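You operate a simulated robot arm through the tools that you are given. There is no shell and no other tool. Be economical: measure what you need, move in short steps, check, and stop when the job is done.

The job below is to be done with a simulated two-armed robot. You get a single attempt, and the scene is never put back.

TASK
Swap the glasses case in the upper cupboard drawer for the shoe brush.
Fine: keep the brass catch down while you pull; the case goes on the table, the drawer ends shut. Where these are worked on the way, their far stop is far enough and under half their travel is too little: upper cupboard drawer.
Where things are to end (x, y in the base frame): glasses case within 0.06 m of [0.7, 0.5]; shoe brush within 0.06 m of [0.72, 0.01].

Only the result counts: the job must be done as asked and must still hold three seconds after the hand-in. Knocking over, shifting, dropping, spilling or breaking anything else fails it.

THE ROBOT
Two 6-joint arms with two-finger parallel grippers on one trunk, on a base that drives. Base frame: it is fixed to the floor where the robot stands at the start and does not move with it; the origin is under the middle of the robot, x ahead of it, y to its left, z up. Units: m, degrees, N and s.
The left shoulder is at the start at [0.07, 0.166, 1.432], the right one opposite. Places, roughly: brass catch [0.5, -0.2, 0.8]; inside of the upper cupboard drawer [0.8, -0.1, 0.6]; iron catch [0.6, 0.1, 0.8]; shoe brush (10x5x5 cm) [0.6, 0.3, 0.8]; soap bar (8x5x3 cm) [0.7, -0.2, 0.7]; top of the long table [0.9, 0.6, 0.7]; upper cupboard drawer [0.7, -0.1, 0.7]. Payload 3.91 kg a hand.
The TCP of each hand is the grasp point between the finger pads, 0.03 m short of the fingertips. In the tool frame z runs along the fingers and y along their closing line. The gripper opens to 0.11 m. The fingers are 0.02 m wide and 0.01 m thick; the gripper's body (0.048 by 0.112 m) begins 0.055 m behind the TCP.
Orientation is that of the tool frame in the base frame, as a unit quaternion [w, x, y, z]. With the fingers straight down and closing along the base's y, the tool's x points along the base's -x, its y along +y and its z along -z.

THE INTERFACE
- The arms move only by the tool apply_moves. It takes "left_deltas", "right_deltas" or both (then of equal length, played together; a hand with none holds still); each is a list of rows, each a list of 7 numbers: the shift along the tool's x, y, z in m, then the turn, a rotation vector about the tool's x, y, z in degrees, then the gripper command, from -1 (shut) to 1 (fully open), values between in proportion. In form: [[x, y, z, ax, ay, az, jaw], ...]. A call has 1 to 8 rows; each row shifts and turns the commanded pose from where the row before left it, along the tool's axes as they then stand. Rows are played at 5 a second. More than 0.05 m and 8.6 degrees between two rows, or a gripper value outside its range, and nothing of the call is played. Where a pose cannot be reached the arm comes as near as it can. A force on the tool above 40 N (or 10 N above the force at the start of the call, whichever is more), or a blocked arm, ends the call early, and 0.2 s more pass. Each finger travels about 0.108 m/s and halts on what it meets, pressing with about 29 N; the grip force reading is that of the motor and also rises with nothing between the fingers. The clock runs only during rows and for 0.2 s after the last one: add rows that do not move to give the fingers time. It gives the time, the measured TCP pose, the force on the tool (base axes), the opening and the grip force at its end, in the units of the frame above (readings bear some noise), with the torque about the TCP (base axes, N m) and any sound that the robot's microphone picked up.
- Cameras (640 x 400 px; columns grow to the right, rows downward): "scene" is now at [0.1196, 0.0092, 1.6312]; the picture's right is [0.12, -0.99, 0.00], its down [-0.83, -0.10, -0.54] and it looks along [0.54, 0.07, -0.84] (base axes); focal length 277 px, centre (320, 200). "left" rides on the left gripper at [0.077, -0.007, -0.114] in its tool frame; the picture's right is [0.09, 1.00, 0.00], its down [-0.80, 0.07, -0.59] and it looks along [-0.59, 0.05, 0.80] (tool axes); focal length 270 px, centre (320, 200). "right" rides on the right gripper at [0.077, 0.007, -0.114] in its tool frame; the picture's right is [-0.09, 1.00, 0.00], its down [-0.80, -0.07, -0.59] and it looks along [-0.59, -0.05, 0.80] (tool axes); focal length 270 px, centre (320, 200). There is no depth. A picture from a camera that has moved, and an enlarged one, comes with that camera's place and axes in the base frame and with its lens.
- get_image(camera): a new picture of that camera. It takes no simulated time.
- lift_body(by): slides the trunk up (or, below 0, down) by that many m; the arms and the scene camera ride with it, the base frame stays. It gives what a move gives, with no picture.
- roll_base(legs): drives the robot by 1 to 6 legs, each [ahead, left, turn to the left] in m, m and degrees, along the robot's own axes; the way and the turn of a leg run together, so that a leg with both is an arc; at most 1.5 m and 180 degrees a leg. The arms and the cameras ride along, it lands a little off, and it stops where it bumps. It gives what a move gives.
- aim_head(pan, tilt): turns the head with the scene camera to pan (to the left, within 86 degrees either way) and tilt (down, from -29 to 69), counted from straight ahead of the robot. It gives what a move gives.
- close_up(camera, box): a new picture of the part [left, top, right, bottom] of that camera's present view, enlarged. It takes no simulated time.
- hand_in(): hands the job in; it is judged then, once.

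Work in short steps. Places have to be worked out from the pictures, the camera data and where the tool is seen: move nearer, look again, correct. Check each grasp and each placing, and mend what went wrong. You have 120 turns and 92 pictures in all, those below and enlarged ones among them. Open the grippers and draw the arms clear of the work before you hand the job in, unless the task says otherwise; then end with one line.

The tools are called after "Emit:" by a JSON object that holds its "fn" and its "kwargs". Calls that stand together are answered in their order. apply_moves: Moves the arms, as the interface text tells. Its arguments: {"type":"object","properties":{"left_deltas":{"type":"array"},"right_deltas":{"type":"array"}},"required":[]} The other tools are called the same way: lift_body (by) slides the trunk up or down; roll_base (legs) drives the base; aim_head (pan, tilt) turns the head that bears the scene camera; get_image (camera) takes a picture; close_up (camera, box) takes an enlarged picture of a part of a camera's view; hand_in () hands the job in.

At the start:

```text
time: 0.0
left_tcp_pos: [0.5876, 0.37, 1.0309]
left_orientation: [-0.001, 0.0, 1.0, 0.0]
left_ft_force: [0.4, -0.1, -0.4]
left_moment: [0.0, 0.0, 0.01]
left_grip_width: 0.11
left_finger_force: 0.0
right_tcp_pos: [0.6948, -0.1587, 0.9922]
right_orientation: [0.0, 0.0, 1.0, 0.0]
right_ft_force: [0.0, -0.4, -0.8]
right_moment: [-0.01, 0.02, 0.0]
right_grip_width: 0.1101
right_finger_force: 0.0
trunk travel left (down, up): [-0.927, 0.013]
robot x, y, heading: [0.0, 0.0055, 0.1]
head pan, tilt: [7.2, 57.2]
```

scene: 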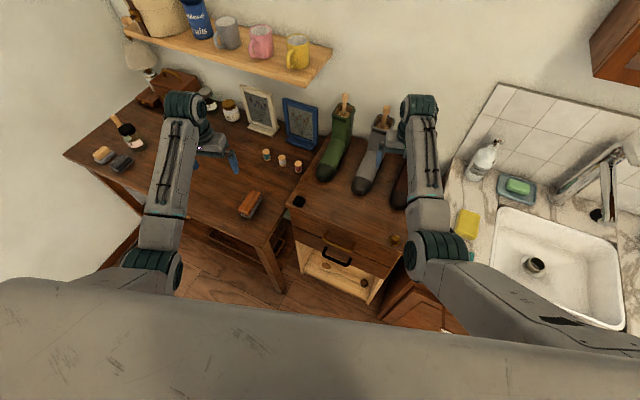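
right: 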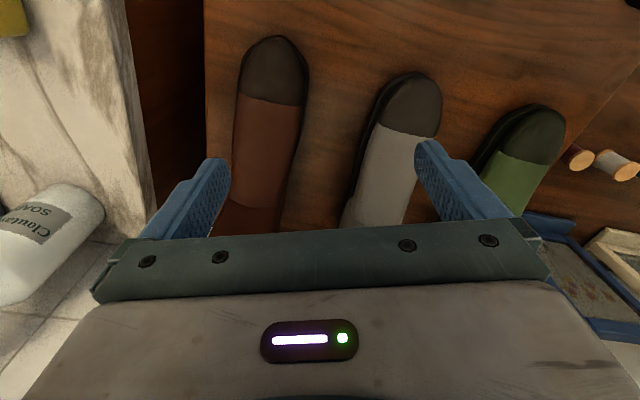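
left: 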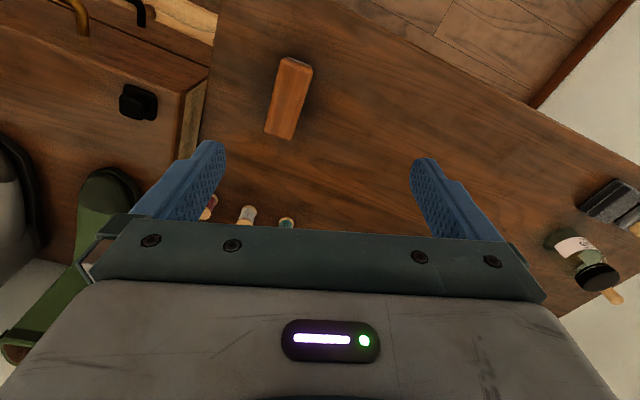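

I start with an enlarged look at the cupboard, its catches and the brush.

Emit:
{"fn": "close_up", "kwargs": {"camera": "scene", "box": [220, 170, 440, 310]}}

Emit:
{"fn": "close_up", "kwargs": {"camera": "left", "box": [0, 0, 400, 250]}}

```text
2.86 times, centred on (330, 240) of scene
camera zoom: at [0.1196, 0.0092, 1.6312], right [0.12, -0.99, 0.0], down [-0.83, -0.1, -0.54], along [0.54, 0.07, -0.84], focal length 790 px, centre (291, 86)
```

zoom: 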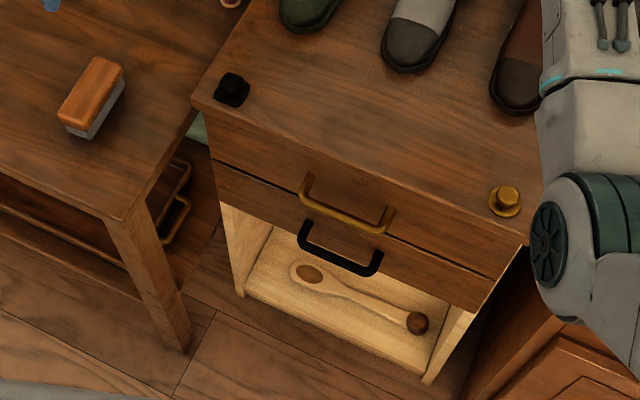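

```text
1.60 times, centred on (200, 125) of left
camera zoom: at [0.5092, 0.3634, 1.1448], right [-0.09, 1.0, 0.0], down [0.8, 0.07, 0.59], along [0.59, 0.05, -0.8], focal length 432 px, centre (512, 320)
```

zoom: 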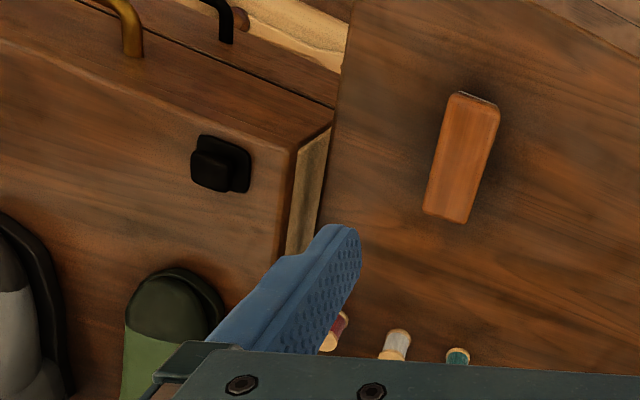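

The cupboard appears turned by about -18° (front faces the robot and a bit left). I bring the left hand nearer the handle to measure it, keeping well above.

Emit:
{"fn": "close_up", "kwargs": {"camera": "scene", "box": [300, 220, 420, 295]}}

Emit:
{"fn": "apply_moves", "kwargs": {"left_deltas": [[0.045, -0.02, 0, 0, 0, 6, -1], [0.045, -0.02, 0, 0, 0, 6, -1], [0.045, -0.03, 0, 0, 0, 6.5, -1], [0.04, -0.03, 0, 0, 0, 0, -1], [0, -0.03, 0, 0, 0, 0, -1], [0, -0.03, 0, 0, 0, 0, -1], [0, -0.03, 0, 0, 0, 0, -1]]}}

```text
5.33 times, centred on (360, 258) of scene
camera zoom: at [0.1196, 0.0092, 1.6312], right [0.12, -0.99, 0.0], down [-0.83, -0.1, -0.54], along [0.54, 0.07, -0.84], focal length 1476 px, centre (107, -107)
```

zoom: 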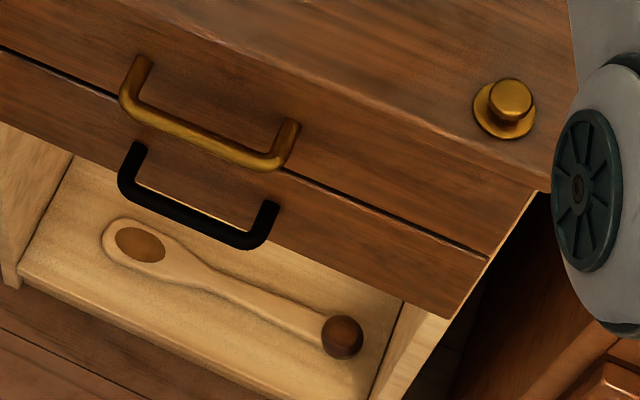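

```text
refused: row 3 steps farther than a row can; nothing moved
```

A row was too long; I retry with smaller steps.

Emit:
{"fn": "apply_moves", "kwargs": {"left_deltas": [[0.04, -0.02, 0, 0, 0, 6, -1], [0.04, -0.02, 0, 0, 0, 6, -1], [0.04, -0.025, 0, 0, 0, 6.5, -1], [0.03, -0.03, 0, 0, 0, 0, -1], [0, -0.04, 0, 0, 0, 0, -1], [0, -0.04, 0, 0, 0, 0, -1], [0, 0, 0, 0, 0, 0, -1]]}}

Emit:
{"fn": "get_image", "kwargs": {"camera": "left"}}

Emit:
{"fn": "get_image", "kwargs": {"camera": "scene"}}

```text
time: 1.6
left_tcp_pos: [0.4002, 0.2471, 0.9675]
left_orientation: [0.003, 0.161, 0.987, 0.0]
left_ft_force: [0.0, 0.1, -0.1]
left_moment: [-0.02, -0.01, 0.0]
left_grip_width: 0.0
left_finger_force: 29.1
left hand out of reach, approached as far as the arm can: row 1, 2, 3, 4, 5, 6
right_tcp_pos: [0.6936, -0.1578, 0.9927]
right_orientation: [0.0, 0.0, 1.0, -0.001]
right_ft_force: [0.5, -0.2, -0.9]
right_moment: [0.0, 0.01, -0.01]
right_grip_width: 0.1101
right_finger_force: 0.2
trunk travel left (down, up): [-0.927, 0.013]
robot x, y, heading: [-0.0012, 0.0002, -0.2]
head pan, tilt: [7.2, 57.2]
```

```text
85 pictures are left
camera left: at [0.3252, 0.2647, 1.0813], right [0.23, 0.97, 0.0], down [0.78, -0.19, 0.6], along [0.58, -0.14, -0.8], focal length 270 px, centre (320, 200)
```

left: 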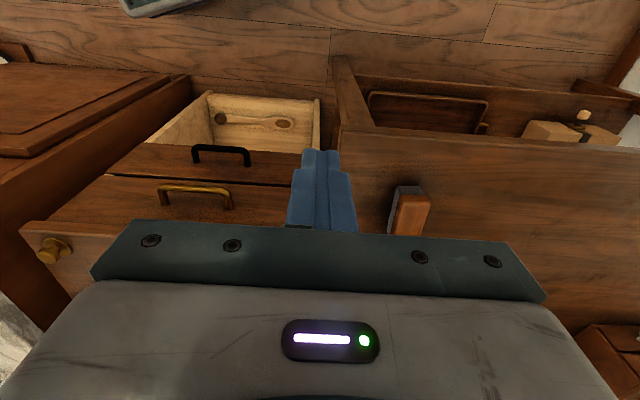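

```text
84 pictures are left
camera scene: at [0.119, 0.0109, 1.6313], right [0.13, -0.99, 0.0], down [-0.83, -0.11, -0.54], along [0.54, 0.07, -0.84], focal length 277 px, centre (320, 200)
```

scene: 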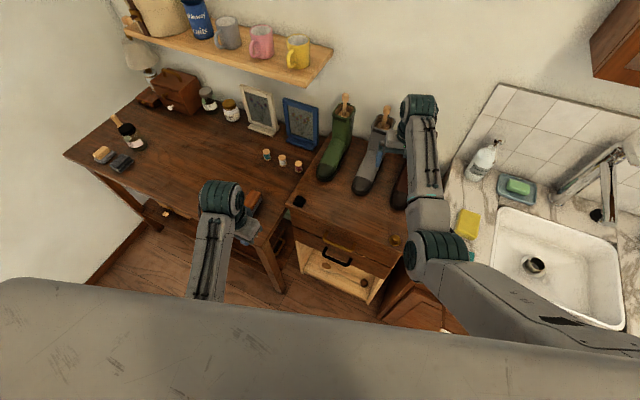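

Triangulated: brass catch top ≈ [0.525,-0.186,0.807], brass handle bar ≈ [0.53,-0.006,0.695], pull direction ≈ [-0.95,0.31]. The drawer would come close to my body, so I back up 8 cm first, and close the right hand.

Emit:
{"fn": "roll_base", "kwargs": {"legs": [[-0.08, 0, 0]]}}

Emit:
{"fn": "apply_moves", "kwargs": {"right_deltas": [[0.03, 0, 0, 0, 0, 0, -1], [0.03, -0.01, 0, 0, 0, 0, -1], [0.03, -0.01, 0, 0, 0, 0, -1], [0, 0, 0, 0, 0, 0, -1], [0, 0, 0, 0, 0, 0, -1]]}}

Emit:
{"fn": "get_image", "kwargs": {"camera": "right"}}

```text
time: 2.7
left_tcp_pos: [0.3272, 0.2445, 0.9646]
left_orientation: [-0.001, 0.161, 0.987, 0.0]
left_ft_force: [0.3, 0.6, -0.7]
left_moment: [0.02, 0.07, -0.02]
left_grip_width: 0.0
left_finger_force: 29.4
right_tcp_pos: [0.6211, -0.1595, 0.9878]
right_orientation: [-0.002, 0.0, 1.0, 0.001]
right_ft_force: [0.3, -1.1, -0.9]
right_moment: [-0.01, 0.01, 0.03]
right_grip_width: 0.11
right_finger_force: 0.1
trunk travel left (down, up): [-0.927, 0.013]
robot x, y, heading: [-0.0781, -0.0012, 0.1]
head pan, tilt: [7.2, 57.2]
```

```text
time: 3.9
left_tcp_pos: [0.3252, 0.2461, 0.9669]
left_orientation: [0.002, 0.161, 0.987, 0.001]
left_ft_force: [0.6, -0.5, 0.5]
left_moment: [0.01, 0.0, 0.03]
left_grip_width: 0.0
left_finger_force: 28.8
right_tcp_pos: [0.5268, -0.179, 0.9915]
right_orientation: [-0.001, 0.001, 1.0, 0.0]
right_ft_force: [0.6, -0.6, -0.3]
right_moment: [-0.02, 0.01, -0.01]
right_grip_width: 0.0001
right_finger_force: 29.3
trunk travel left (down, up): [-0.927, 0.013]
robot x, y, heading: [-0.0826, 0.0008, -0.2]
head pan, tilt: [7.2, 57.2]
```

```text
83 pictures are left
camera right: at [0.4502, -0.1717, 1.1061], right [0.09, 1.0, 0.0], down [0.8, -0.07, 0.59], along [0.59, -0.05, -0.8], focal length 270 px, centre (320, 200)
```

right: 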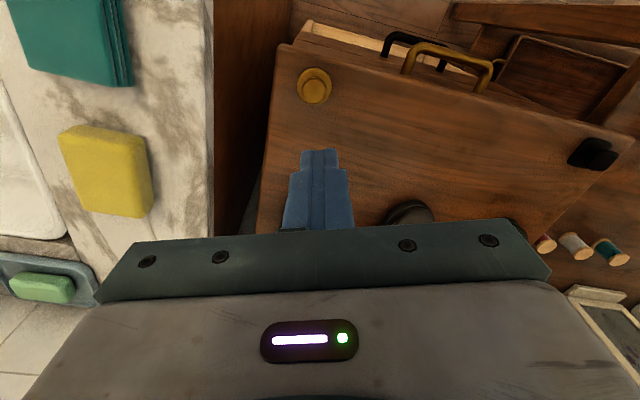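

Catch seen at ≈ [0.52,-0.184], agreeing. I lower the right hand to just above it and look.

Emit:
{"fn": "apply_moves", "kwargs": {"right_deltas": [[0.007, -0.005, 0.045, 0, 0, 0, -1], [0, 0, 0.045, 0, 0, 0, -1], [0, 0, 0.035, 0, 0, 0, -1], [0, 0, 0, 0, 0, 0, -1]]}}

Emit:
{"fn": "get_image", "kwargs": {"camera": "right"}}

Emit:
{"fn": "close_up", "kwargs": {"camera": "scene", "box": [300, 180, 460, 280]}}

```text
time: 4.9
left_tcp_pos: [0.323, 0.2452, 0.9687]
left_orientation: [0.002, 0.161, 0.987, 0.001]
left_ft_force: [-0.3, -0.8, -0.5]
left_moment: [0.0, 0.01, 0.0]
left_grip_width: 0.0
left_finger_force: 29.1
right_tcp_pos: [0.518, -0.1851, 0.8671]
right_orientation: [0.0, 0.001, 1.0, 0.0]
right_ft_force: [0.1, -0.5, -1.5]
right_moment: [-0.01, 0.0, -0.05]
right_grip_width: 0.0002
right_finger_force: 28.8
trunk travel left (down, up): [-0.927, 0.013]
robot x, y, heading: [-0.0767, 0.0005, 0.0]
head pan, tilt: [7.2, 57.2]
```

```text
82 pictures are left
camera right: at [0.4418, -0.1776, 0.9818], right [0.09, 1.0, 0.0], down [0.8, -0.07, 0.59], along [0.59, -0.05, -0.8], focal length 270 px, centre (320, 200)
```

right: 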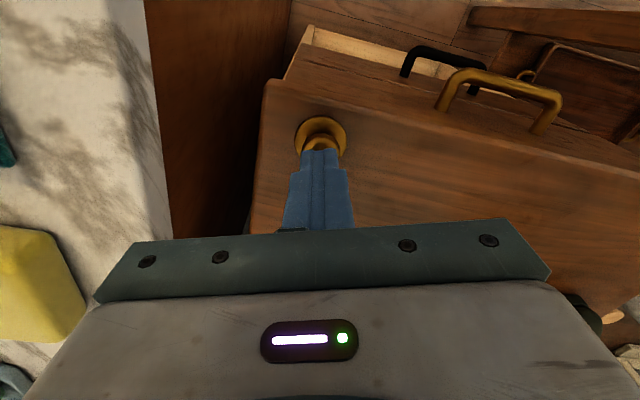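

```text
4.00 times, centred on (380, 230) of scene
camera zoom: at [0.0403, 0.0089, 1.6313], right [0.12, -0.99, 0.0], down [-0.83, -0.1, -0.54], along [0.54, 0.07, -0.84], focal length 1107 px, centre (80, 80)
```

zoom: 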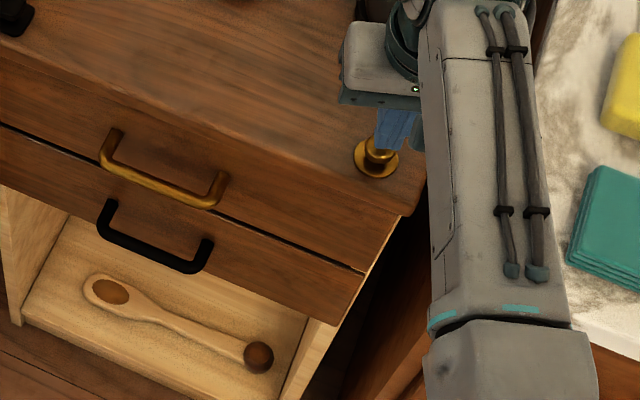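

The tips sit directly above the knob. Now I turn the left hand so its closing line lies along the pull direction.

Emit:
{"fn": "apply_moves", "kwargs": {"left_deltas": [[0, 0, 0.02, 0, 0, 8.5, -1], [0, 0, 0.02, 0, 0, 8.5, -1], [0, 0, 0, 0, 0, 8.5, -1], [0, 0, 0, 0, 0, 8.5, -1], [0, 0, 0, 0, 0, 8.5, 0], [0, 0, 0, 0, 0, 8.5, 0], [0, 0, 0, 0, 0, 8.5, 0], [0, 0, 0, 0, 0, 8.5, 0]]}}

```text
time: 6.7
left_tcp_pos: [0.3231, 0.2461, 0.9282]
left_orientation: [0.002, 0.687, 0.727, 0.001]
left_ft_force: [-0.4, -0.9, -0.2]
left_moment: [0.01, 0.06, 0.0]
left_grip_width: 0.055
left_finger_force: 0.0
right_tcp_pos: [0.5182, -0.1847, 0.8669]
right_orientation: [0.0, 0.001, 1.0, 0.0]
right_ft_force: [0.5, 0.1, -0.1]
right_moment: [0.0, -0.03, 0.04]
right_grip_width: 0.0
right_finger_force: 28.8
trunk travel left (down, up): [-0.927, 0.013]
robot x, y, heading: [-0.0779, -0.001, -0.1]
head pan, tilt: [7.2, 57.2]
```

Yaw needs 21.5° more; then I start tilting the fingers towards the cupboard front.

Emit:
{"fn": "apply_moves", "kwargs": {"left_deltas": [[0, 0, 0, 0, 0, 7.2, 0], [0, 0, 0, 0, 0, 7.2, 0], [0, 0, 0, 0, 0, 7.1, 0], [0, 0, 0, -8.3, 0, 0, 0], [0, 0, 0, -8.3, 0, 0, 0], [0, 0, 0, -8.3, 0, 0, 0], [0, 0, 0, -8.3, 0, 0, 0], [0, 0, 0, -8.3, 0, 0, 0]]}}

```text
time: 8.5
left_tcp_pos: [0.3229, 0.2465, 0.9283]
left_orientation: [0.288, 0.756, 0.549, 0.211]
left_ft_force: [-0.6, -0.2, 0.2]
left_moment: [0.0, 0.02, 0.0]
left_grip_width: 0.0551
left_finger_force: 0.0
right_tcp_pos: [0.5186, -0.1853, 0.8676]
right_orientation: [0.001, 0.001, 1.0, -0.001]
right_ft_force: [0.1, 0.2, -0.2]
right_moment: [0.01, -0.05, -0.01]
right_grip_width: 0.0
right_finger_force: 28.6
trunk travel left (down, up): [-0.927, 0.013]
robot x, y, heading: [-0.0777, 0.0018, -0.0]
head pan, tilt: [7.2, 57.2]
```

Orientation reachable. I tilt the last 8° and go towards the pre-grasp in front of the brass handle.

Emit:
{"fn": "apply_moves", "kwargs": {"left_deltas": [[0, 0, 0, -8.3, 0, 0, 0], [-0.029, 0, 0.04, 0, 0, 0, 0], [-0.029, 0, 0.04, 0, 0, 0, 0], [-0.029, 0, 0.04, 0, 0, 0, 0], [-0.029, 0, 0.04, 0, 0, 0, 0], [-0.029, 0, 0.04, 0, 0, 0, 0], [-0.029, 0, 0.04, 0, 0, 0, 0], [0, 0, 0, 0, 0, 0, 0]]}}

Emit:
{"fn": "get_image", "kwargs": {"camera": "left"}}

Emit:
{"fn": "get_image", "kwargs": {"camera": "scene"}}

Emit:
{"fn": "get_image", "kwargs": {"camera": "right"}}

```text
time: 10.5
left_tcp_pos: [0.4333, 0.0706, 0.7513]
left_orientation: [0.31, 0.749, 0.523, 0.263]
left_ft_force: [0.1, -0.1, 0.7]
left_moment: [-0.04, -0.03, 0.0]
left_grip_width: 0.0549
left_finger_force: 0.1
right_tcp_pos: [0.5181, -0.1856, 0.8677]
right_orientation: [0.001, 0.0, 1.0, 0.0]
right_ft_force: [1.3, -0.5, 0.3]
right_moment: [-0.01, 0.02, 0.0]
right_grip_width: 0.0
right_finger_force: 28.7
trunk travel left (down, up): [-0.927, 0.013]
robot x, y, heading: [-0.0801, 0.0002, -0.3]
head pan, tilt: [7.2, 57.2]
stopped in row 8 (left hand): the arm was blocked; the commanded pose is now the measured one
```

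```text
80 pictures are left
camera left: at [0.3709, 0.1671, 0.8274], right [0.65, -0.18, 0.74], down [-0.64, -0.66, 0.39], along [0.42, -0.73, -0.54], focal length 270 px, centre (320, 200)
```

left: 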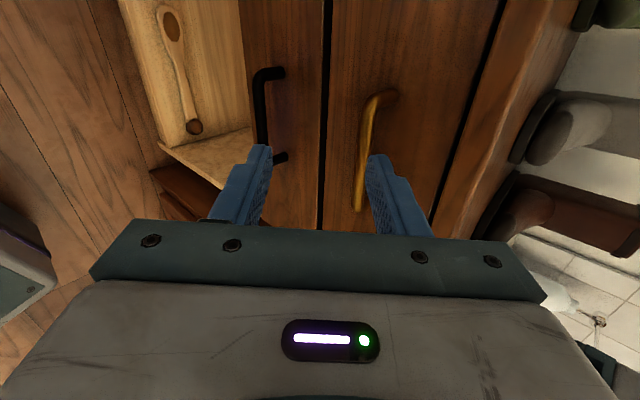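

```text
79 pictures are left
camera scene: at [0.0401, 0.0093, 1.6313], right [0.12, -0.99, 0.0], down [-0.83, -0.1, -0.54], along [0.54, 0.07, -0.84], focal length 277 px, centre (320, 200)
```

scene: 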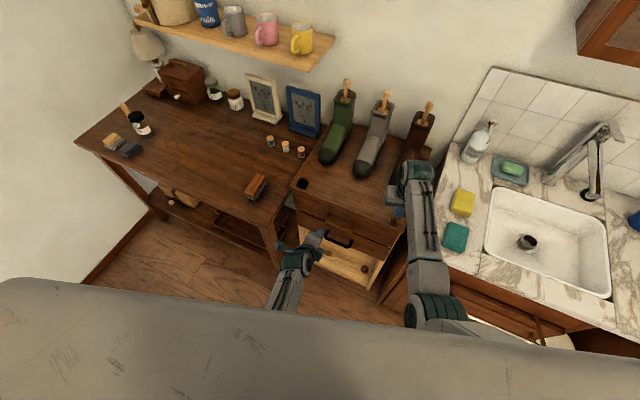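

```text
78 pictures are left
camera right: at [0.4418, -0.1774, 0.9823], right [0.09, 1.0, 0.0], down [0.8, -0.07, 0.6], along [0.59, -0.05, -0.8], focal length 270 px, centre (320, 200)
```

right: 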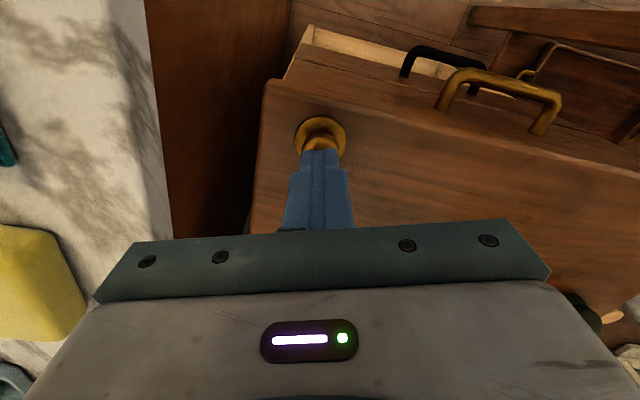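

The left arm is blocked before the handle (no contact, it seems a joint limit). I'll raise both hands and place the robot squarely in front of the drawer, heading about -18°.

Emit:
{"fn": "apply_moves", "kwargs": {"left_deltas": [[0.02, 0, -0.04, 0, 0, 0, 0], [0.02, 0, -0.04, 0, 0, 0, 0], [0.02, 0, -0.04, 0, 0, 0, 0], [0.02, 0, -0.04, 0, 0, 0, 0], [0, 0, 0, 0, 0, 0, 0]], "right_deltas": [[0, 0, -0.03, 0, 0, 0, -1], [0, 0, -0.03, 0, 0, 0, -1], [0, 0, -0.03, 0, 0, 0, -1], [0, 0, 0, 0, 0, 0, -1], [0, 0, 0, 0, 0, 0, -1]]}}

Emit:
{"fn": "roll_base", "kwargs": {"legs": [[0.057, 0.072, 0], [0, 0, -18]]}}

Emit:
{"fn": "get_image", "kwargs": {"camera": "scene"}}

```text
time: 11.7
left_tcp_pos: [0.3443, 0.1742, 0.8628]
left_orientation: [0.312, 0.749, 0.523, 0.261]
left_ft_force: [-0.4, -1.2, 0.2]
left_moment: [0.01, 0.0, -0.01]
left_grip_width: 0.0551
left_finger_force: 0.0
right_tcp_pos: [0.5187, -0.1839, 0.9582]
right_orientation: [0.001, 0.001, 1.0, -0.001]
right_ft_force: [0.1, 0.6, -0.1]
right_moment: [0.0, 0.02, 0.02]
right_grip_width: 0.0
right_finger_force: 29.0
trunk travel left (down, up): [-0.927, 0.013]
robot x, y, heading: [-0.08, -0.0056, 0.1]
head pan, tilt: [7.2, 57.2]
```

```text
time: 13.8
left_tcp_pos: [0.4328, 0.1067, 0.8626]
left_orientation: [0.348, 0.822, 0.398, 0.21]
left_ft_force: [1.2, 0.4, 0.9]
left_moment: [-0.01, 0.02, 0.0]
left_grip_width: 0.055
left_finger_force: 0.0
right_tcp_pos: [0.4893, -0.288, 0.9571]
right_orientation: [0.0, 0.158, 0.987, 0.0]
right_ft_force: [0.1, -0.5, 0.5]
right_moment: [-0.02, 0.0, -0.02]
right_grip_width: 0.0
right_finger_force: 29.3
trunk travel left (down, up): [-0.927, 0.013]
robot x, y, heading: [-0.0221, 0.0741, -18.1]
head pan, tilt: [7.2, 57.2]
```

```text
77 pictures are left
camera scene: at [0.0942, 0.044, 1.6312], right [-0.19, -0.98, 0.0], down [-0.82, 0.16, -0.54], along [0.53, -0.1, -0.84], focal length 277 px, centre (320, 200)
```

scene: 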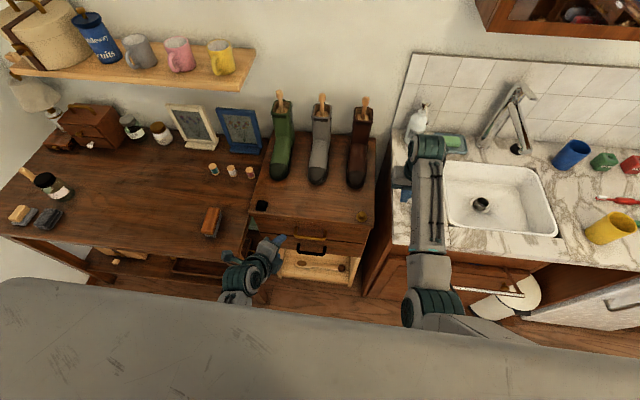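

Now squarely placed. I take an enlarged view to refine the front's direction and the catch.

Emit:
{"fn": "close_up", "kwargs": {"camera": "scene", "box": [220, 180, 400, 292]}}

```text
3.56 times, centred on (310, 236) of scene
camera zoom: at [0.0942, 0.044, 1.6312], right [-0.19, -0.98, 0.0], down [-0.82, 0.16, -0.54], along [0.53, -0.1, -0.84], focal length 984 px, centre (356, 72)
```

zoom: 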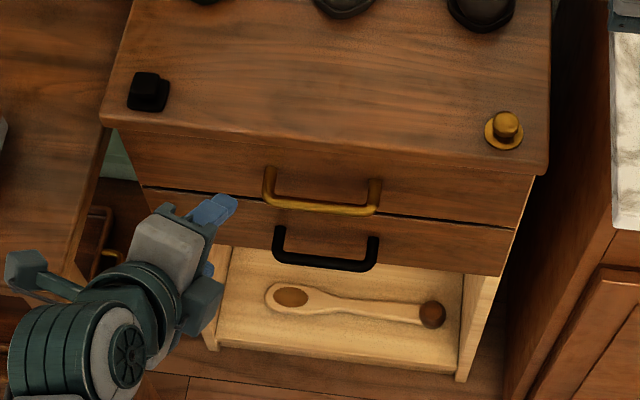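

Front direction confirmed (18.1°), bar protrudes ≈ 0.037 m. I bring the left hand to its pre-grasp pose and the right above the knob.

Emit:
{"fn": "apply_moves", "kwargs": {"left_deltas": [[0, 0, 0, -0.5, 3.7, -4.9, 0], [0, 0, 0, -0.5, 3.7, -4.9, 0], [0, 0, 0, -0.5, 3.7, -4.9, 0], [-0.025, -0.016, 0.039, 0, 0, 0, 0], [-0.025, -0.016, 0.039, 0, 0, 0, 0], [-0.023, -0.015, 0.039, 0, 0, 0, 0], [0, 0, 0, 0, 0, 0, 0]], "right_deltas": [[0, 0.036, 0, 0, 0, 0, -1], [0, 0.036, 0, 0, 0, 0, -1], [-0.003, 0.036, 0, 0, 0, 0, -1], [0, 0, 0.03, 0, 0, 0, -1], [0, 0, 0.03, 0, 0, 0, -1], [0, 0, 0.03, 0, 0, 0, -1], [0, 0, 0, 0, 0, 0, -1]]}}

Emit:
{"fn": "get_image", "kwargs": {"camera": "left"}}

Emit:
{"fn": "get_image", "kwargs": {"camera": "right"}}

```text
time: 15.6
left_tcp_pos: [0.4667, 0.0352, 0.7465]
left_orientation: [0.336, 0.742, 0.524, 0.252]
left_ft_force: [-0.9, -0.2, 0.7]
left_moment: [-0.01, -0.03, -0.01]
left_grip_width: 0.0549
left_finger_force: 0.0
right_tcp_pos: [0.5228, -0.2181, 0.8656]
right_orientation: [0.002, 0.167, 0.986, -0.021]
right_ft_force: [-0.8, 0.3, -0.4]
right_moment: [0.02, 0.0, 0.0]
right_grip_width: 0.0
right_finger_force: 28.6
trunk travel left (down, up): [-0.927, 0.013]
robot x, y, heading: [-0.0273, 0.0735, -18.4]
head pan, tilt: [7.2, 57.2]
stopped in row 7 (right hand): the arm was blocked; the commanded pose is now the measured one
```

```text
75 pictures are left
camera left: at [0.4027, 0.1351, 0.8166], right [0.63, -0.14, 0.76], down [-0.65, -0.64, 0.42], along [0.42, -0.76, -0.49], focal length 270 px, centre (320, 200)
```

left: 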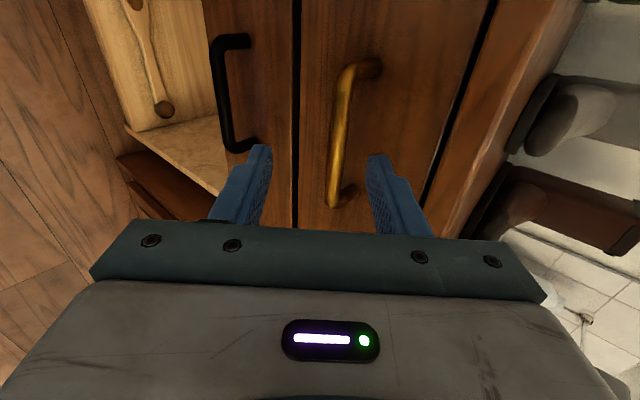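

```text
74 pictures are left
camera right: at [0.4528, -0.1815, 0.9803], right [0.41, 0.91, -0.04], down [0.74, -0.31, 0.6], along [0.54, -0.27, -0.8], focal length 270 px, centre (320, 200)
```

right: 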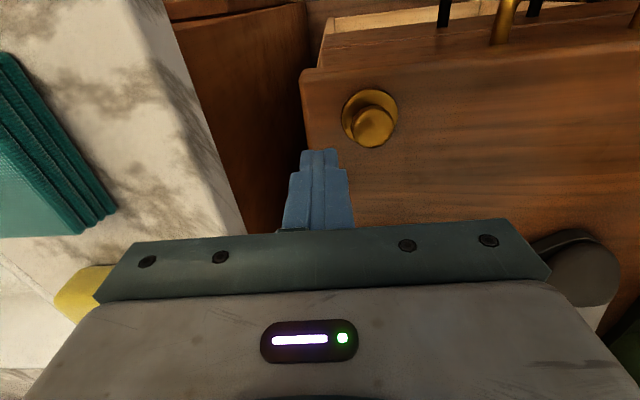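

Both arms stop when reaching inward, so I tilt the right hand to reach inward to the knob, and take the handle at its left part. Left hand goes partway in.

Emit:
{"fn": "apply_moves", "kwargs": {"left_deltas": [[0, 0, 0, 0, 0, 0, 0], [0, 0, 0, 0, 0, 0, 0], [0, 0, 0, 0, 0, 0, 0], [0.009, 0.008, 0.02, 0, 0, 0, 0], [0, 0, 0.02, 0, 0, 0, 0], [0, 0, 0, 0, 0, 0, 0]], "right_deltas": [[0, 0, 0, -8.3, 0, 0, -1], [0, 0, 0, -8.3, 0, 0, -1], [0, 0, 0, -8.3, 0, 0, -1], [0.01, 0.012, 0, 0, 0, 0, -1], [0, 0, 0.01, 0, 0, 0, -1], [0, 0, 0, 0, 0, 0, -1]]}}

Emit:
{"fn": "get_image", "kwargs": {"camera": "left"}}

Emit:
{"fn": "get_image", "kwargs": {"camera": "right"}}

```text
time: 17.0
left_tcp_pos: [0.5018, 0.0275, 0.7265]
left_orientation: [0.336, 0.741, 0.525, 0.251]
left_ft_force: [-0.2, 0.4, 0.6]
left_moment: [0.01, 0.01, 0.02]
left_grip_width: 0.0549
left_finger_force: 0.0
right_tcp_pos: [0.5177, -0.1996, 0.8616]
right_orientation: [0.037, 0.161, 0.966, 0.197]
right_ft_force: [0.5, -0.1, 0.2]
right_moment: [-0.02, -0.02, -0.02]
right_grip_width: 0.0001
right_finger_force: 29.3
trunk travel left (down, up): [-0.927, 0.013]
robot x, y, heading: [-0.0229, 0.075, -18.1]
head pan, tilt: [7.2, 57.2]
```

```text
73 pictures are left
camera left: at [0.439, 0.1297, 0.7974], right [0.63, -0.14, 0.76], down [-0.65, -0.64, 0.42], along [0.42, -0.76, -0.49], focal length 270 px, centre (320, 200)
```

left: 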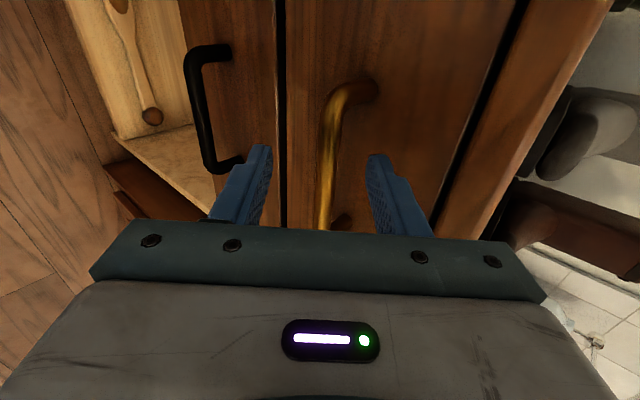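

```text
72 pictures are left
camera right: at [0.432, -0.2097, 0.9686], right [0.38, 0.84, 0.39], down [0.66, -0.54, 0.53], along [0.65, 0.06, -0.76], focal length 270 px, centre (320, 200)
```

right: 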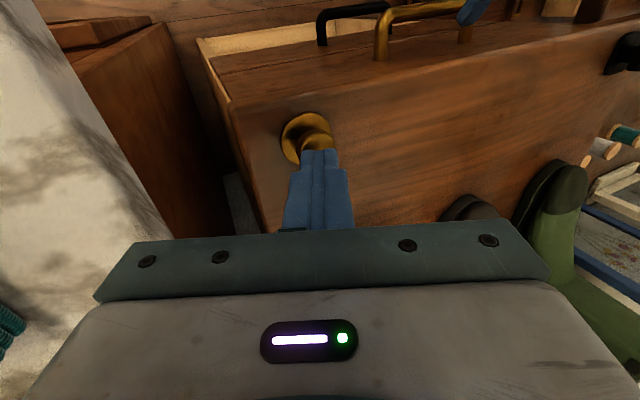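

Right tips are over the knob at z≈0.834; left fingers straddle the bar. I advance the left 28 mm and close it.

Emit:
{"fn": "apply_moves", "kwargs": {"left_deltas": [[0.003, 0, 0.015, 0, 0, 0, 0], [0.003, 0, 0.013, 0, 0, 0, 0], [0, 0, 0, 0, 0, 0, 0]]}}

Emit:
{"fn": "get_image", "kwargs": {"camera": "left"}}

Emit:
{"fn": "close_up", "kwargs": {"camera": "scene", "box": [220, 180, 400, 292]}}

```text
time: 17.6
left_tcp_pos: [0.5223, 0.0288, 0.7118]
left_orientation: [0.337, 0.741, 0.523, 0.251]
left_ft_force: [-0.3, -0.4, -0.2]
left_moment: [-0.01, -0.03, 0.0]
left_grip_width: 0.0551
left_finger_force: 0.0
right_tcp_pos: [0.5171, -0.1988, 0.8616]
right_orientation: [0.038, 0.16, 0.967, 0.195]
right_ft_force: [0.3, 0.0, -0.3]
right_moment: [0.02, 0.01, 0.0]
right_grip_width: 0.0
right_finger_force: 29.4
trunk travel left (down, up): [-0.927, 0.013]
robot x, y, heading: [-0.0191, 0.0707, -18.0]
head pan, tilt: [7.2, 57.2]
stopped in row 3 (left hand): the force on the tool passed its limit (the readings are from after the stop); the commanded pose is now the measured one
```

```text
71 pictures are left
camera left: at [0.4586, 0.1302, 0.781], right [0.63, -0.14, 0.76], down [-0.65, -0.63, 0.42], along [0.43, -0.76, -0.49], focal length 270 px, centre (320, 200)
```

left: 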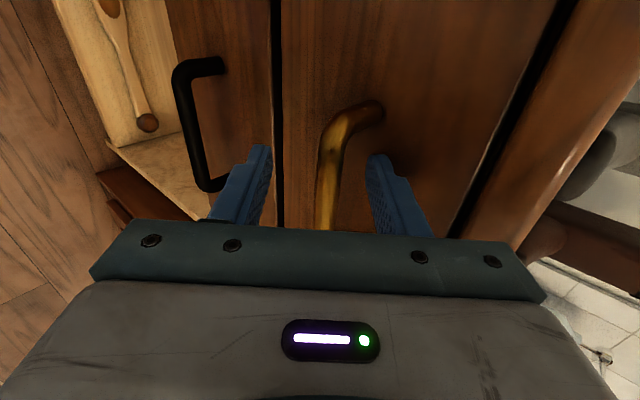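

```text
3.56 times, centred on (310, 236) of scene
camera zoom: at [0.0918, 0.0444, 1.6314], right [-0.19, -0.98, 0.0], down [-0.82, 0.16, -0.54], along [0.53, -0.1, -0.84], focal length 984 px, centre (356, 72)
```

zoom: 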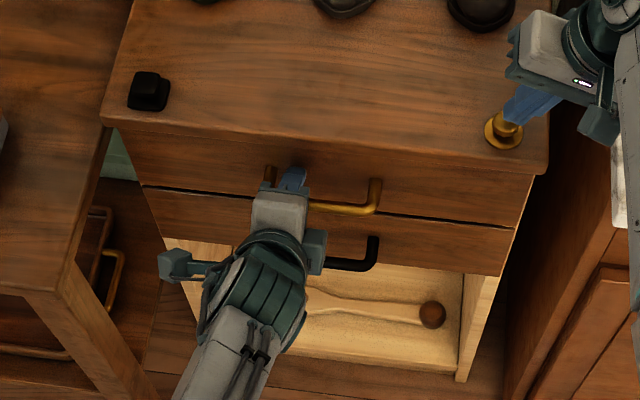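

A finger tip touched the front; I back off 2 mm and close the jaws on the bar.

Emit:
{"fn": "apply_moves", "kwargs": {"left_deltas": [[0, 0, -0.002, 0, 0, 0, -0.3], [0, 0, 0, 0, 0, 0, -0.6], [0, 0, 0.003, 0, 0, 0, -1], [0, 0, 0, 0, 0, 0, -1], [0, 0, 0, 0, 0, 0, -1]]}}

Emit:
{"fn": "get_image", "kwargs": {"camera": "left"}}

```text
time: 18.8
left_tcp_pos: [0.5238, 0.0278, 0.7139]
left_orientation: [0.341, 0.738, 0.524, 0.253]
left_ft_force: [3.6, 3.9, 33.4]
left_moment: [-0.87, -0.09, 0.54]
left_grip_width: 0.0138
left_finger_force: 45.1
right_tcp_pos: [0.5165, -0.1968, 0.8637]
right_orientation: [0.039, 0.161, 0.967, 0.194]
right_ft_force: [-0.2, 0.3, 0.0]
right_moment: [0.0, -0.03, 0.0]
right_grip_width: 0.0
right_finger_force: 29.2
trunk travel left (down, up): [-0.927, 0.013]
robot x, y, heading: [-0.0217, 0.0739, -17.9]
head pan, tilt: [7.2, 57.2]
```

```text
69 pictures are left
camera left: at [0.4604, 0.1294, 0.7832], right [0.63, -0.14, 0.77], down [-0.65, -0.63, 0.42], along [0.43, -0.76, -0.48], focal length 270 px, centre (320, 200)
```

left: 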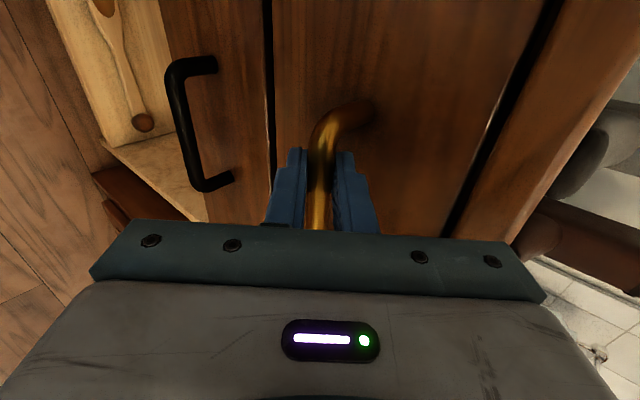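

Bar gripped (13.8 mm). Relieve the left's vertical load slightly, and lower the right onto the knob in small steps.

Emit:
{"fn": "apply_moves", "kwargs": {"left_deltas": [[0, 0.002, -0.002, 0, 0, 0, -1], [0, 0, 0, 0, 0, 0, -1], [0, 0, 0, 0, 0, 0, -1], [0, 0, 0, 0, 0, 0, -1]], "right_deltas": [[0, -0.004, 0.009, 0, 0, 0, -1], [0, -0.004, 0.009, 0, 0, 0, -1], [0, -0.002, 0.0045, 0, 0, 0, -1], [0, 0, 0, 0, 0, 0, -1]]}}

```text
time: 19.8
left_tcp_pos: [0.5199, 0.0297, 0.7142]
left_orientation: [0.337, 0.74, 0.525, 0.253]
left_ft_force: [-0.7, 1.2, 9.9]
left_moment: [-0.81, 0.21, 0.49]
left_grip_width: 0.0138
left_finger_force: 45.2
right_tcp_pos: [0.5173, -0.1996, 0.8422]
right_orientation: [0.043, 0.161, 0.967, 0.194]
right_ft_force: [-0.5, -4.5, 35.4]
right_moment: [-0.03, -0.14, -0.05]
right_grip_width: 0.0
right_finger_force: 29.3
trunk travel left (down, up): [-0.927, 0.013]
robot x, y, heading: [-0.0227, 0.0723, -18.1]
head pan, tilt: [7.2, 57.2]
```

The right presses with 35 N at tip z≈0.814. I look whether the knob is down.

Emit:
{"fn": "close_up", "kwargs": {"camera": "right", "box": [220, 60, 420, 190]}}

Emit:
{"fn": "close_up", "kwargs": {"camera": "scene", "box": [330, 180, 390, 218]}}

```text
3.08 times, centred on (320, 125) of right
camera zoom: at [0.4299, -0.2089, 0.9491], right [0.38, 0.84, 0.39], down [0.65, -0.54, 0.54], along [0.66, 0.05, -0.75], focal length 832 px, centre (320, 431)
```

zoom: 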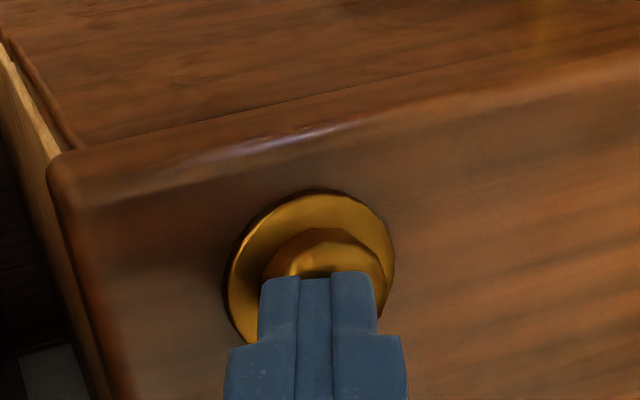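

```text
10.53 times, centred on (360, 199) of scene
camera zoom: at [0.0865, 0.0464, 1.6321], right [-0.19, -0.98, 0.0], down [-0.82, 0.16, -0.55], along [0.54, -0.1, -0.84], focal length 2912 px, centre (-101, 210)
```

zoom: 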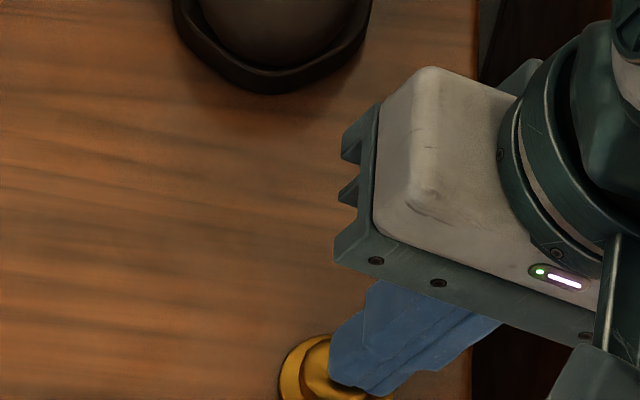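

I press 2 mm deeper to make sure the catch is at its stop.

Emit:
{"fn": "apply_moves", "kwargs": {"right_deltas": [[0, -0.0008, 0.002, 0, 0, 0, -1], [0, 0, 0, 0, 0, 0, -1]]}}

```text
time: 20.2
left_tcp_pos: [0.5182, 0.0292, 0.7135]
left_orientation: [0.338, 0.74, 0.524, 0.252]
left_ft_force: [-1.1, 2.9, 4.3]
left_moment: [-0.56, 0.18, 0.81]
left_grip_width: 0.0138
left_finger_force: 45.5
right_tcp_pos: [0.5174, -0.1995, 0.8428]
right_orientation: [0.044, 0.161, 0.967, 0.195]
right_ft_force: [-15.0, -1.9, 28.0]
right_moment: [0.07, 0.37, 0.05]
right_grip_width: 0.0001
right_finger_force: 28.7
trunk travel left (down, up): [-0.927, 0.013]
robot x, y, heading: [-0.0247, 0.0714, -17.8]
head pan, tilt: [7.2, 57.2]
stopped in row 1 (right hand): the force on the tool passed its limit (the readings are from after the stop); the commanded pose is now the measured one
```

It is at a hard stop and still holding ~28 N. Now a gentle trial pull of 2 cm.

Emit:
{"fn": "apply_moves", "kwargs": {"left_deltas": [[0, -0.0064, -0.0077, 0, 0, 0, -1], [0, -0.0064, -0.0077, 0, 0, 0, -1], [0, 0, 0, 0, 0, 0, -1]]}}

```text
time: 21.0
left_tcp_pos: [0.4991, 0.0353, 0.7143]
left_orientation: [0.338, 0.74, 0.525, 0.252]
left_ft_force: [-0.6, 2.2, 3.1]
left_moment: [-0.93, 0.28, 0.28]
left_grip_width: 0.0137
left_finger_force: 44.7
right_tcp_pos: [0.5186, -0.201, 0.8416]
right_orientation: [0.044, 0.16, 0.967, 0.194]
right_ft_force: [-7.3, -8.0, 33.0]
right_moment: [-0.09, 0.11, 0.01]
right_grip_width: 0.0
right_finger_force: 28.8
trunk travel left (down, up): [-0.927, 0.013]
robot x, y, heading: [-0.0237, 0.072, -18.2]
head pan, tilt: [7.2, 57.2]
```

The drawer came 2 cm with little force. I keep pulling with the catch held down.

Emit:
{"fn": "apply_moves", "kwargs": {"left_deltas": [[0, -0.0129, -0.0153, 0, 0, 0, -1], [0, -0.0129, -0.0153, 0, 0, 0, -1], [0, -0.0129, -0.0153, 0, 0, 0, -1], [0, -0.0129, -0.0153, 0, 0, 0, -1], [0, -0.0129, -0.0153, 0, 0, 0, -1], [0, 0, 0, 0, 0, 0, -1]]}}

Emit:
{"fn": "get_image", "kwargs": {"camera": "scene"}}

```text
time: 22.4
left_tcp_pos: [0.404, 0.067, 0.7149]
left_orientation: [0.337, 0.739, 0.525, 0.253]
left_ft_force: [-2.7, -7.8, 9.6]
left_moment: [-1.09, 0.24, 0.08]
left_grip_width: 0.0139
left_finger_force: 44.9
right_tcp_pos: [0.5184, -0.201, 0.8423]
right_orientation: [0.043, 0.16, 0.967, 0.195]
right_ft_force: [-0.9, -9.6, 35.3]
right_moment: [-0.13, -0.09, -0.03]
right_grip_width: 0.0
right_finger_force: 29.0
trunk travel left (down, up): [-0.927, 0.013]
robot x, y, heading: [-0.0225, 0.0712, -18.4]
head pan, tilt: [7.2, 57.2]
```

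```text
66 pictures are left
camera scene: at [0.0866, 0.0435, 1.632], right [-0.19, -0.98, 0.0], down [-0.82, 0.16, -0.55], along [0.54, -0.1, -0.84], focal length 277 px, centre (320, 200)
```

scene: 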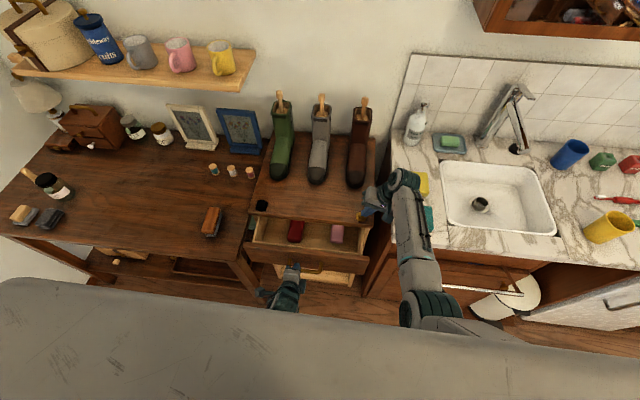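

Drawer is ~12 cm open; a red case (left) and pink soap (right) are visible. I pull further, slower.

Emit:
{"fn": "apply_moves", "kwargs": {"left_deltas": [[0, -0.0129, -0.0153, 0, 0, 0, -1], [0, -0.0129, -0.0153, 0, 0, 0, -1], [0, -0.0129, -0.0153, 0, 0, 0, -1], [0, -0.0129, -0.0153, 0, 0, 0, -1], [0, 0, 0, 0, 0, 0, -1]]}}

Emit:
{"fn": "get_image", "kwargs": {"camera": "scene"}}

```text
time: 23.6
left_tcp_pos: [0.3293, 0.0917, 0.7138]
left_orientation: [0.338, 0.741, 0.524, 0.252]
left_ft_force: [-5.8, -23.4, 0.1]
left_moment: [-1.26, 0.34, -0.18]
left_grip_width: 0.014
left_finger_force: 45.6
right_tcp_pos: [0.5179, -0.2021, 0.8406]
right_orientation: [0.044, 0.161, 0.966, 0.196]
right_ft_force: [-3.8, -5.9, 38.3]
right_moment: [0.05, -0.04, 0.02]
right_grip_width: 0.0002
right_finger_force: 29.3
trunk travel left (down, up): [-0.927, 0.013]
robot x, y, heading: [-0.0226, 0.0764, -17.9]
head pan, tilt: [7.2, 57.2]
```

```text
65 pictures are left
camera scene: at [0.0863, 0.0416, 1.6318], right [-0.19, -0.98, 0.0], down [-0.82, 0.16, -0.55], along [0.54, -0.1, -0.84], focal length 277 px, centre (320, 200)
```

scene: 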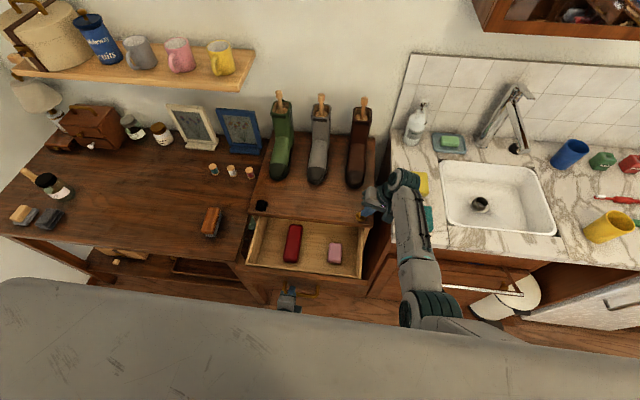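

About 20 cm open; a lateral load builds, so I correct sideways and pull 4 cm more.

Emit:
{"fn": "apply_moves", "kwargs": {"left_deltas": [[-0.005, 0, 0, 0, 0, 0, -1], [-0.002, -0.0064, -0.0077, 0, 0, 0, -1], [0, -0.0064, -0.0077, 0, 0, 0, -1], [0, -0.0064, -0.0077, 0, 0, 0, -1], [0, -0.0064, -0.0077, 0, 0, 0, -1], [0, 0, 0, 0, 0, 0, -1]]}}

```text
time: 24.8
left_tcp_pos: [0.3039, 0.1033, 0.7161]
left_orientation: [0.341, 0.743, 0.515, 0.259]
left_ft_force: [-7.3, -15.8, 3.4]
left_moment: [-0.81, 0.22, 0.48]
left_grip_width: 0.0144
left_finger_force: 45.1
right_tcp_pos: [0.5186, -0.2029, 0.8426]
right_orientation: [0.043, 0.161, 0.966, 0.196]
right_ft_force: [-11.1, -1.5, 20.5]
right_moment: [0.16, 0.31, 0.07]
right_grip_width: 0.0001
right_finger_force: 28.6
trunk travel left (down, up): [-0.927, 0.013]
robot x, y, heading: [-0.0214, 0.0696, -18.2]
head pan, tilt: [7.2, 57.2]
stopped in row 5 (left hand): the force on the tool passed its limit (the readings are from after the stop); the commanded pose is now the measured one
```

It hit a stop at ≈ 0.226 m of pull, likely the drawer's far stop. I release the handle and withdraw the left, then lift the right off the knob.

Emit:
{"fn": "apply_moves", "kwargs": {"left_deltas": [[0, 0, 0, 0, 0, 0, -0.5], [0, 0, 0, 0, 0, 0, -0.4], [0, 0, -0.03, 0, 0, 0, -0.4], [0, 0, -0.04, 0, 0, 0, -0.4], [0, 0.02, -0.03, 0, 0, 0, -0.4], [0, 0, 0, 0, 0, 0, -0.4]]}}

Emit:
{"fn": "apply_moves", "kwargs": {"right_deltas": [[0, 0.004, -0.01, 0, 0, 0, -1], [0, 0.012, -0.03, 0, 0, 0, -1], [0, 0.012, -0.035, 0, 0, 0, -1], [0, -0.02, -0.035, 0, 0, 0, -1], [0, 0, 0, 0, 0, 0, -1]]}}

Emit:
{"fn": "close_up", "kwargs": {"camera": "scene", "box": [180, 170, 400, 307]}}

```text
time: 26.2
left_tcp_pos: [0.2483, 0.1397, 0.7901]
left_orientation: [0.336, 0.755, 0.495, 0.268]
left_ft_force: [-0.4, -0.8, -0.1]
left_moment: [0.0, -0.01, -0.02]
left_grip_width: 0.0329
left_finger_force: 0.1
right_tcp_pos: [0.5189, -0.2025, 0.8418]
right_orientation: [0.045, 0.161, 0.967, 0.195]
right_ft_force: [-6.8, -15.5, 29.3]
right_moment: [-0.25, 0.18, 0.03]
right_grip_width: 0.0
right_finger_force: 28.6
trunk travel left (down, up): [-0.927, 0.013]
robot x, y, heading: [-0.0235, 0.0736, -18.3]
head pan, tilt: [7.2, 57.2]
```

```text
time: 27.4
left_tcp_pos: [0.246, 0.14, 0.7877]
left_orientation: [0.331, 0.757, 0.497, 0.263]
left_ft_force: [-1.0, 0.3, -0.3]
left_moment: [0.04, 0.01, 0.0]
left_grip_width: 0.0332
left_finger_force: 0.0
right_tcp_pos: [0.5063, -0.2335, 0.9431]
right_orientation: [0.04, 0.161, 0.967, 0.195]
right_ft_force: [0.3, 0.1, 0.7]
right_moment: [-0.01, -0.03, 0.01]
right_grip_width: 0.0
right_finger_force: 29.2
trunk travel left (down, up): [-0.927, 0.013]
robot x, y, heading: [-0.0189, 0.0679, -17.8]
head pan, tilt: [7.2, 57.2]
```

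```text
2.91 times, centred on (290, 238) of scene
camera zoom: at [0.0939, 0.0446, 1.6313], right [-0.19, -0.98, 0.0], down [-0.82, 0.16, -0.54], along [0.53, -0.1, -0.84], focal length 805 px, centre (407, 88)
```

zoom: 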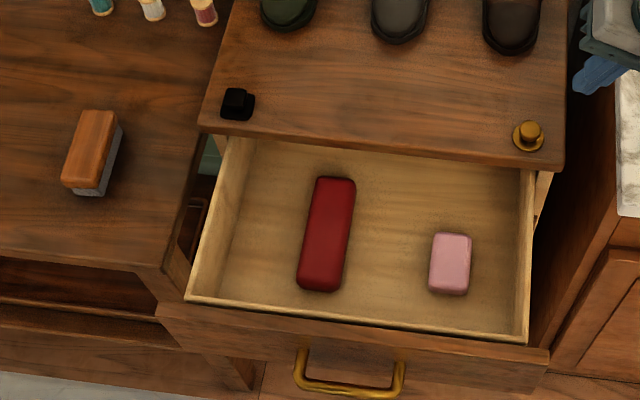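

Clear view: case ≈ [0.507,0.07], soap to the right, drawer fully out. I turn the left hand back to vertical while raising it, and tuck the right hand back.

Emit:
{"fn": "apply_moves", "kwargs": {"left_deltas": [[0, 0.02, -0.01, 8.3, 0, 0, 0], [0, 0.02, -0.01, 8.3, 0, 0, 0.5], [0, 0.02, -0.01, 8.3, 0, 0, 0.5], [0, 0.02, -0.01, 8.3, 0, 0, 0.5], [0, 0.02, -0.01, 8.3, 0, 0, 0.5], [0, 0.02, -0.01, 8.3, 0, 0, 0.5], [0, 0.02, -0.01, 0, 0, -8.5, 0.5], [0, 0.01, -0.01, 0, 0, -8.5, 0.5]], "right_deltas": [[0.02, -0.01, 0, 0, 0, 0, -1], [0.02, -0.01, 0, 0, 0, 0, -1], [0.02, -0.01, 0, 0, 0, 0, -1], [0.02, -0.01, 0, 0, 0, 0, -1], [0.02, 0, 0, 0, 0, 0, -1], [0, 0, 0, 0, 0, 0, -1], [0, 0, 0, 0, 0, 0, -1], [0, 0, 0, 0, 0, 0, -1]]}}

Emit:
{"fn": "apply_moves", "kwargs": {"left_deltas": [[0, 0, 0, 0, 0, -8.5, 0.5], [0, 0, 0, 0, 0, -8.5, 0.5], [0, 0, 0, 0, 0, -8.5, 0.5], [0, 0, 0, 0, 0, -8.5, 0.5], [0, 0, 0, 0, 0, -8.5, 0.5], [0, 0, 0, 0, 0, -8.5, 0.5], [0, 0, 0, 0, 0, -8.5, 0.5], [0, 0, 0, 0, 0, -8.5, 0.5]]}}

Emit:
{"fn": "get_image", "kwargs": {"camera": "left"}}

```text
time: 28.1
left_tcp_pos: [0.2537, 0.1734, 0.8247]
left_orientation: [0.181, 0.827, 0.494, 0.198]
left_ft_force: [0.7, 1.0, 0.4]
left_moment: [0.0, 0.0, 0.01]
left_grip_width: 0.0825
left_finger_force: 0.0
left hand out of reach, approached as far as the arm can: row 3
right_tcp_pos: [0.4593, -0.2382, 0.9338]
right_orientation: [0.041, 0.16, 0.967, 0.195]
right_ft_force: [-0.7, 0.9, -0.1]
right_moment: [0.0, 0.02, 0.04]
right_grip_width: 0.0001
right_finger_force: 29.1
trunk travel left (down, up): [-0.927, 0.013]
robot x, y, heading: [-0.0212, 0.0663, -17.9]
head pan, tilt: [7.2, 57.2]
stopped in row 3 (left hand): the arm was blocked; the commanded pose is now the measured one
```

```text
time: 29.9
left_tcp_pos: [0.2537, 0.1715, 0.8232]
left_orientation: [0.261, 0.409, 0.872, 0.064]
left_ft_force: [0.4, 0.1, -0.8]
left_moment: [0.03, 0.03, -0.02]
left_grip_width: 0.0826
left_finger_force: 0.1
right_tcp_pos: [0.4591, -0.2386, 0.9337]
right_orientation: [0.041, 0.161, 0.966, 0.196]
right_ft_force: [0.3, -0.1, -0.1]
right_moment: [-0.01, -0.03, 0.0]
right_grip_width: 0.0
right_finger_force: 28.9
trunk travel left (down, up): [-0.927, 0.013]
robot x, y, heading: [-0.0203, 0.0712, -18.3]
head pan, tilt: [7.2, 57.2]
```

```text
63 pictures are left
camera left: at [0.1503, 0.2386, 0.8888], right [0.63, 0.72, 0.29], down [0.17, -0.49, 0.86], along [0.76, -0.49, -0.43], focal length 270 px, centre (320, 200)
```

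left: 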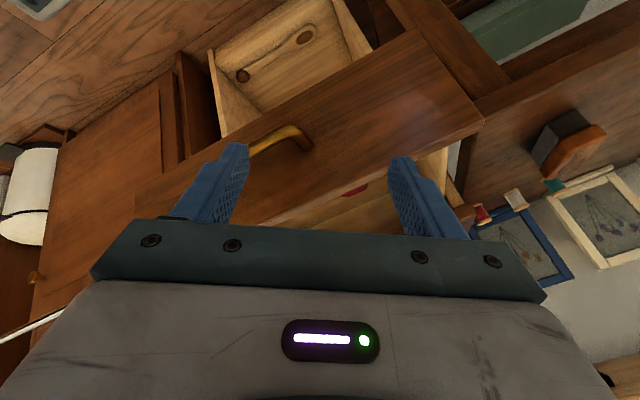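

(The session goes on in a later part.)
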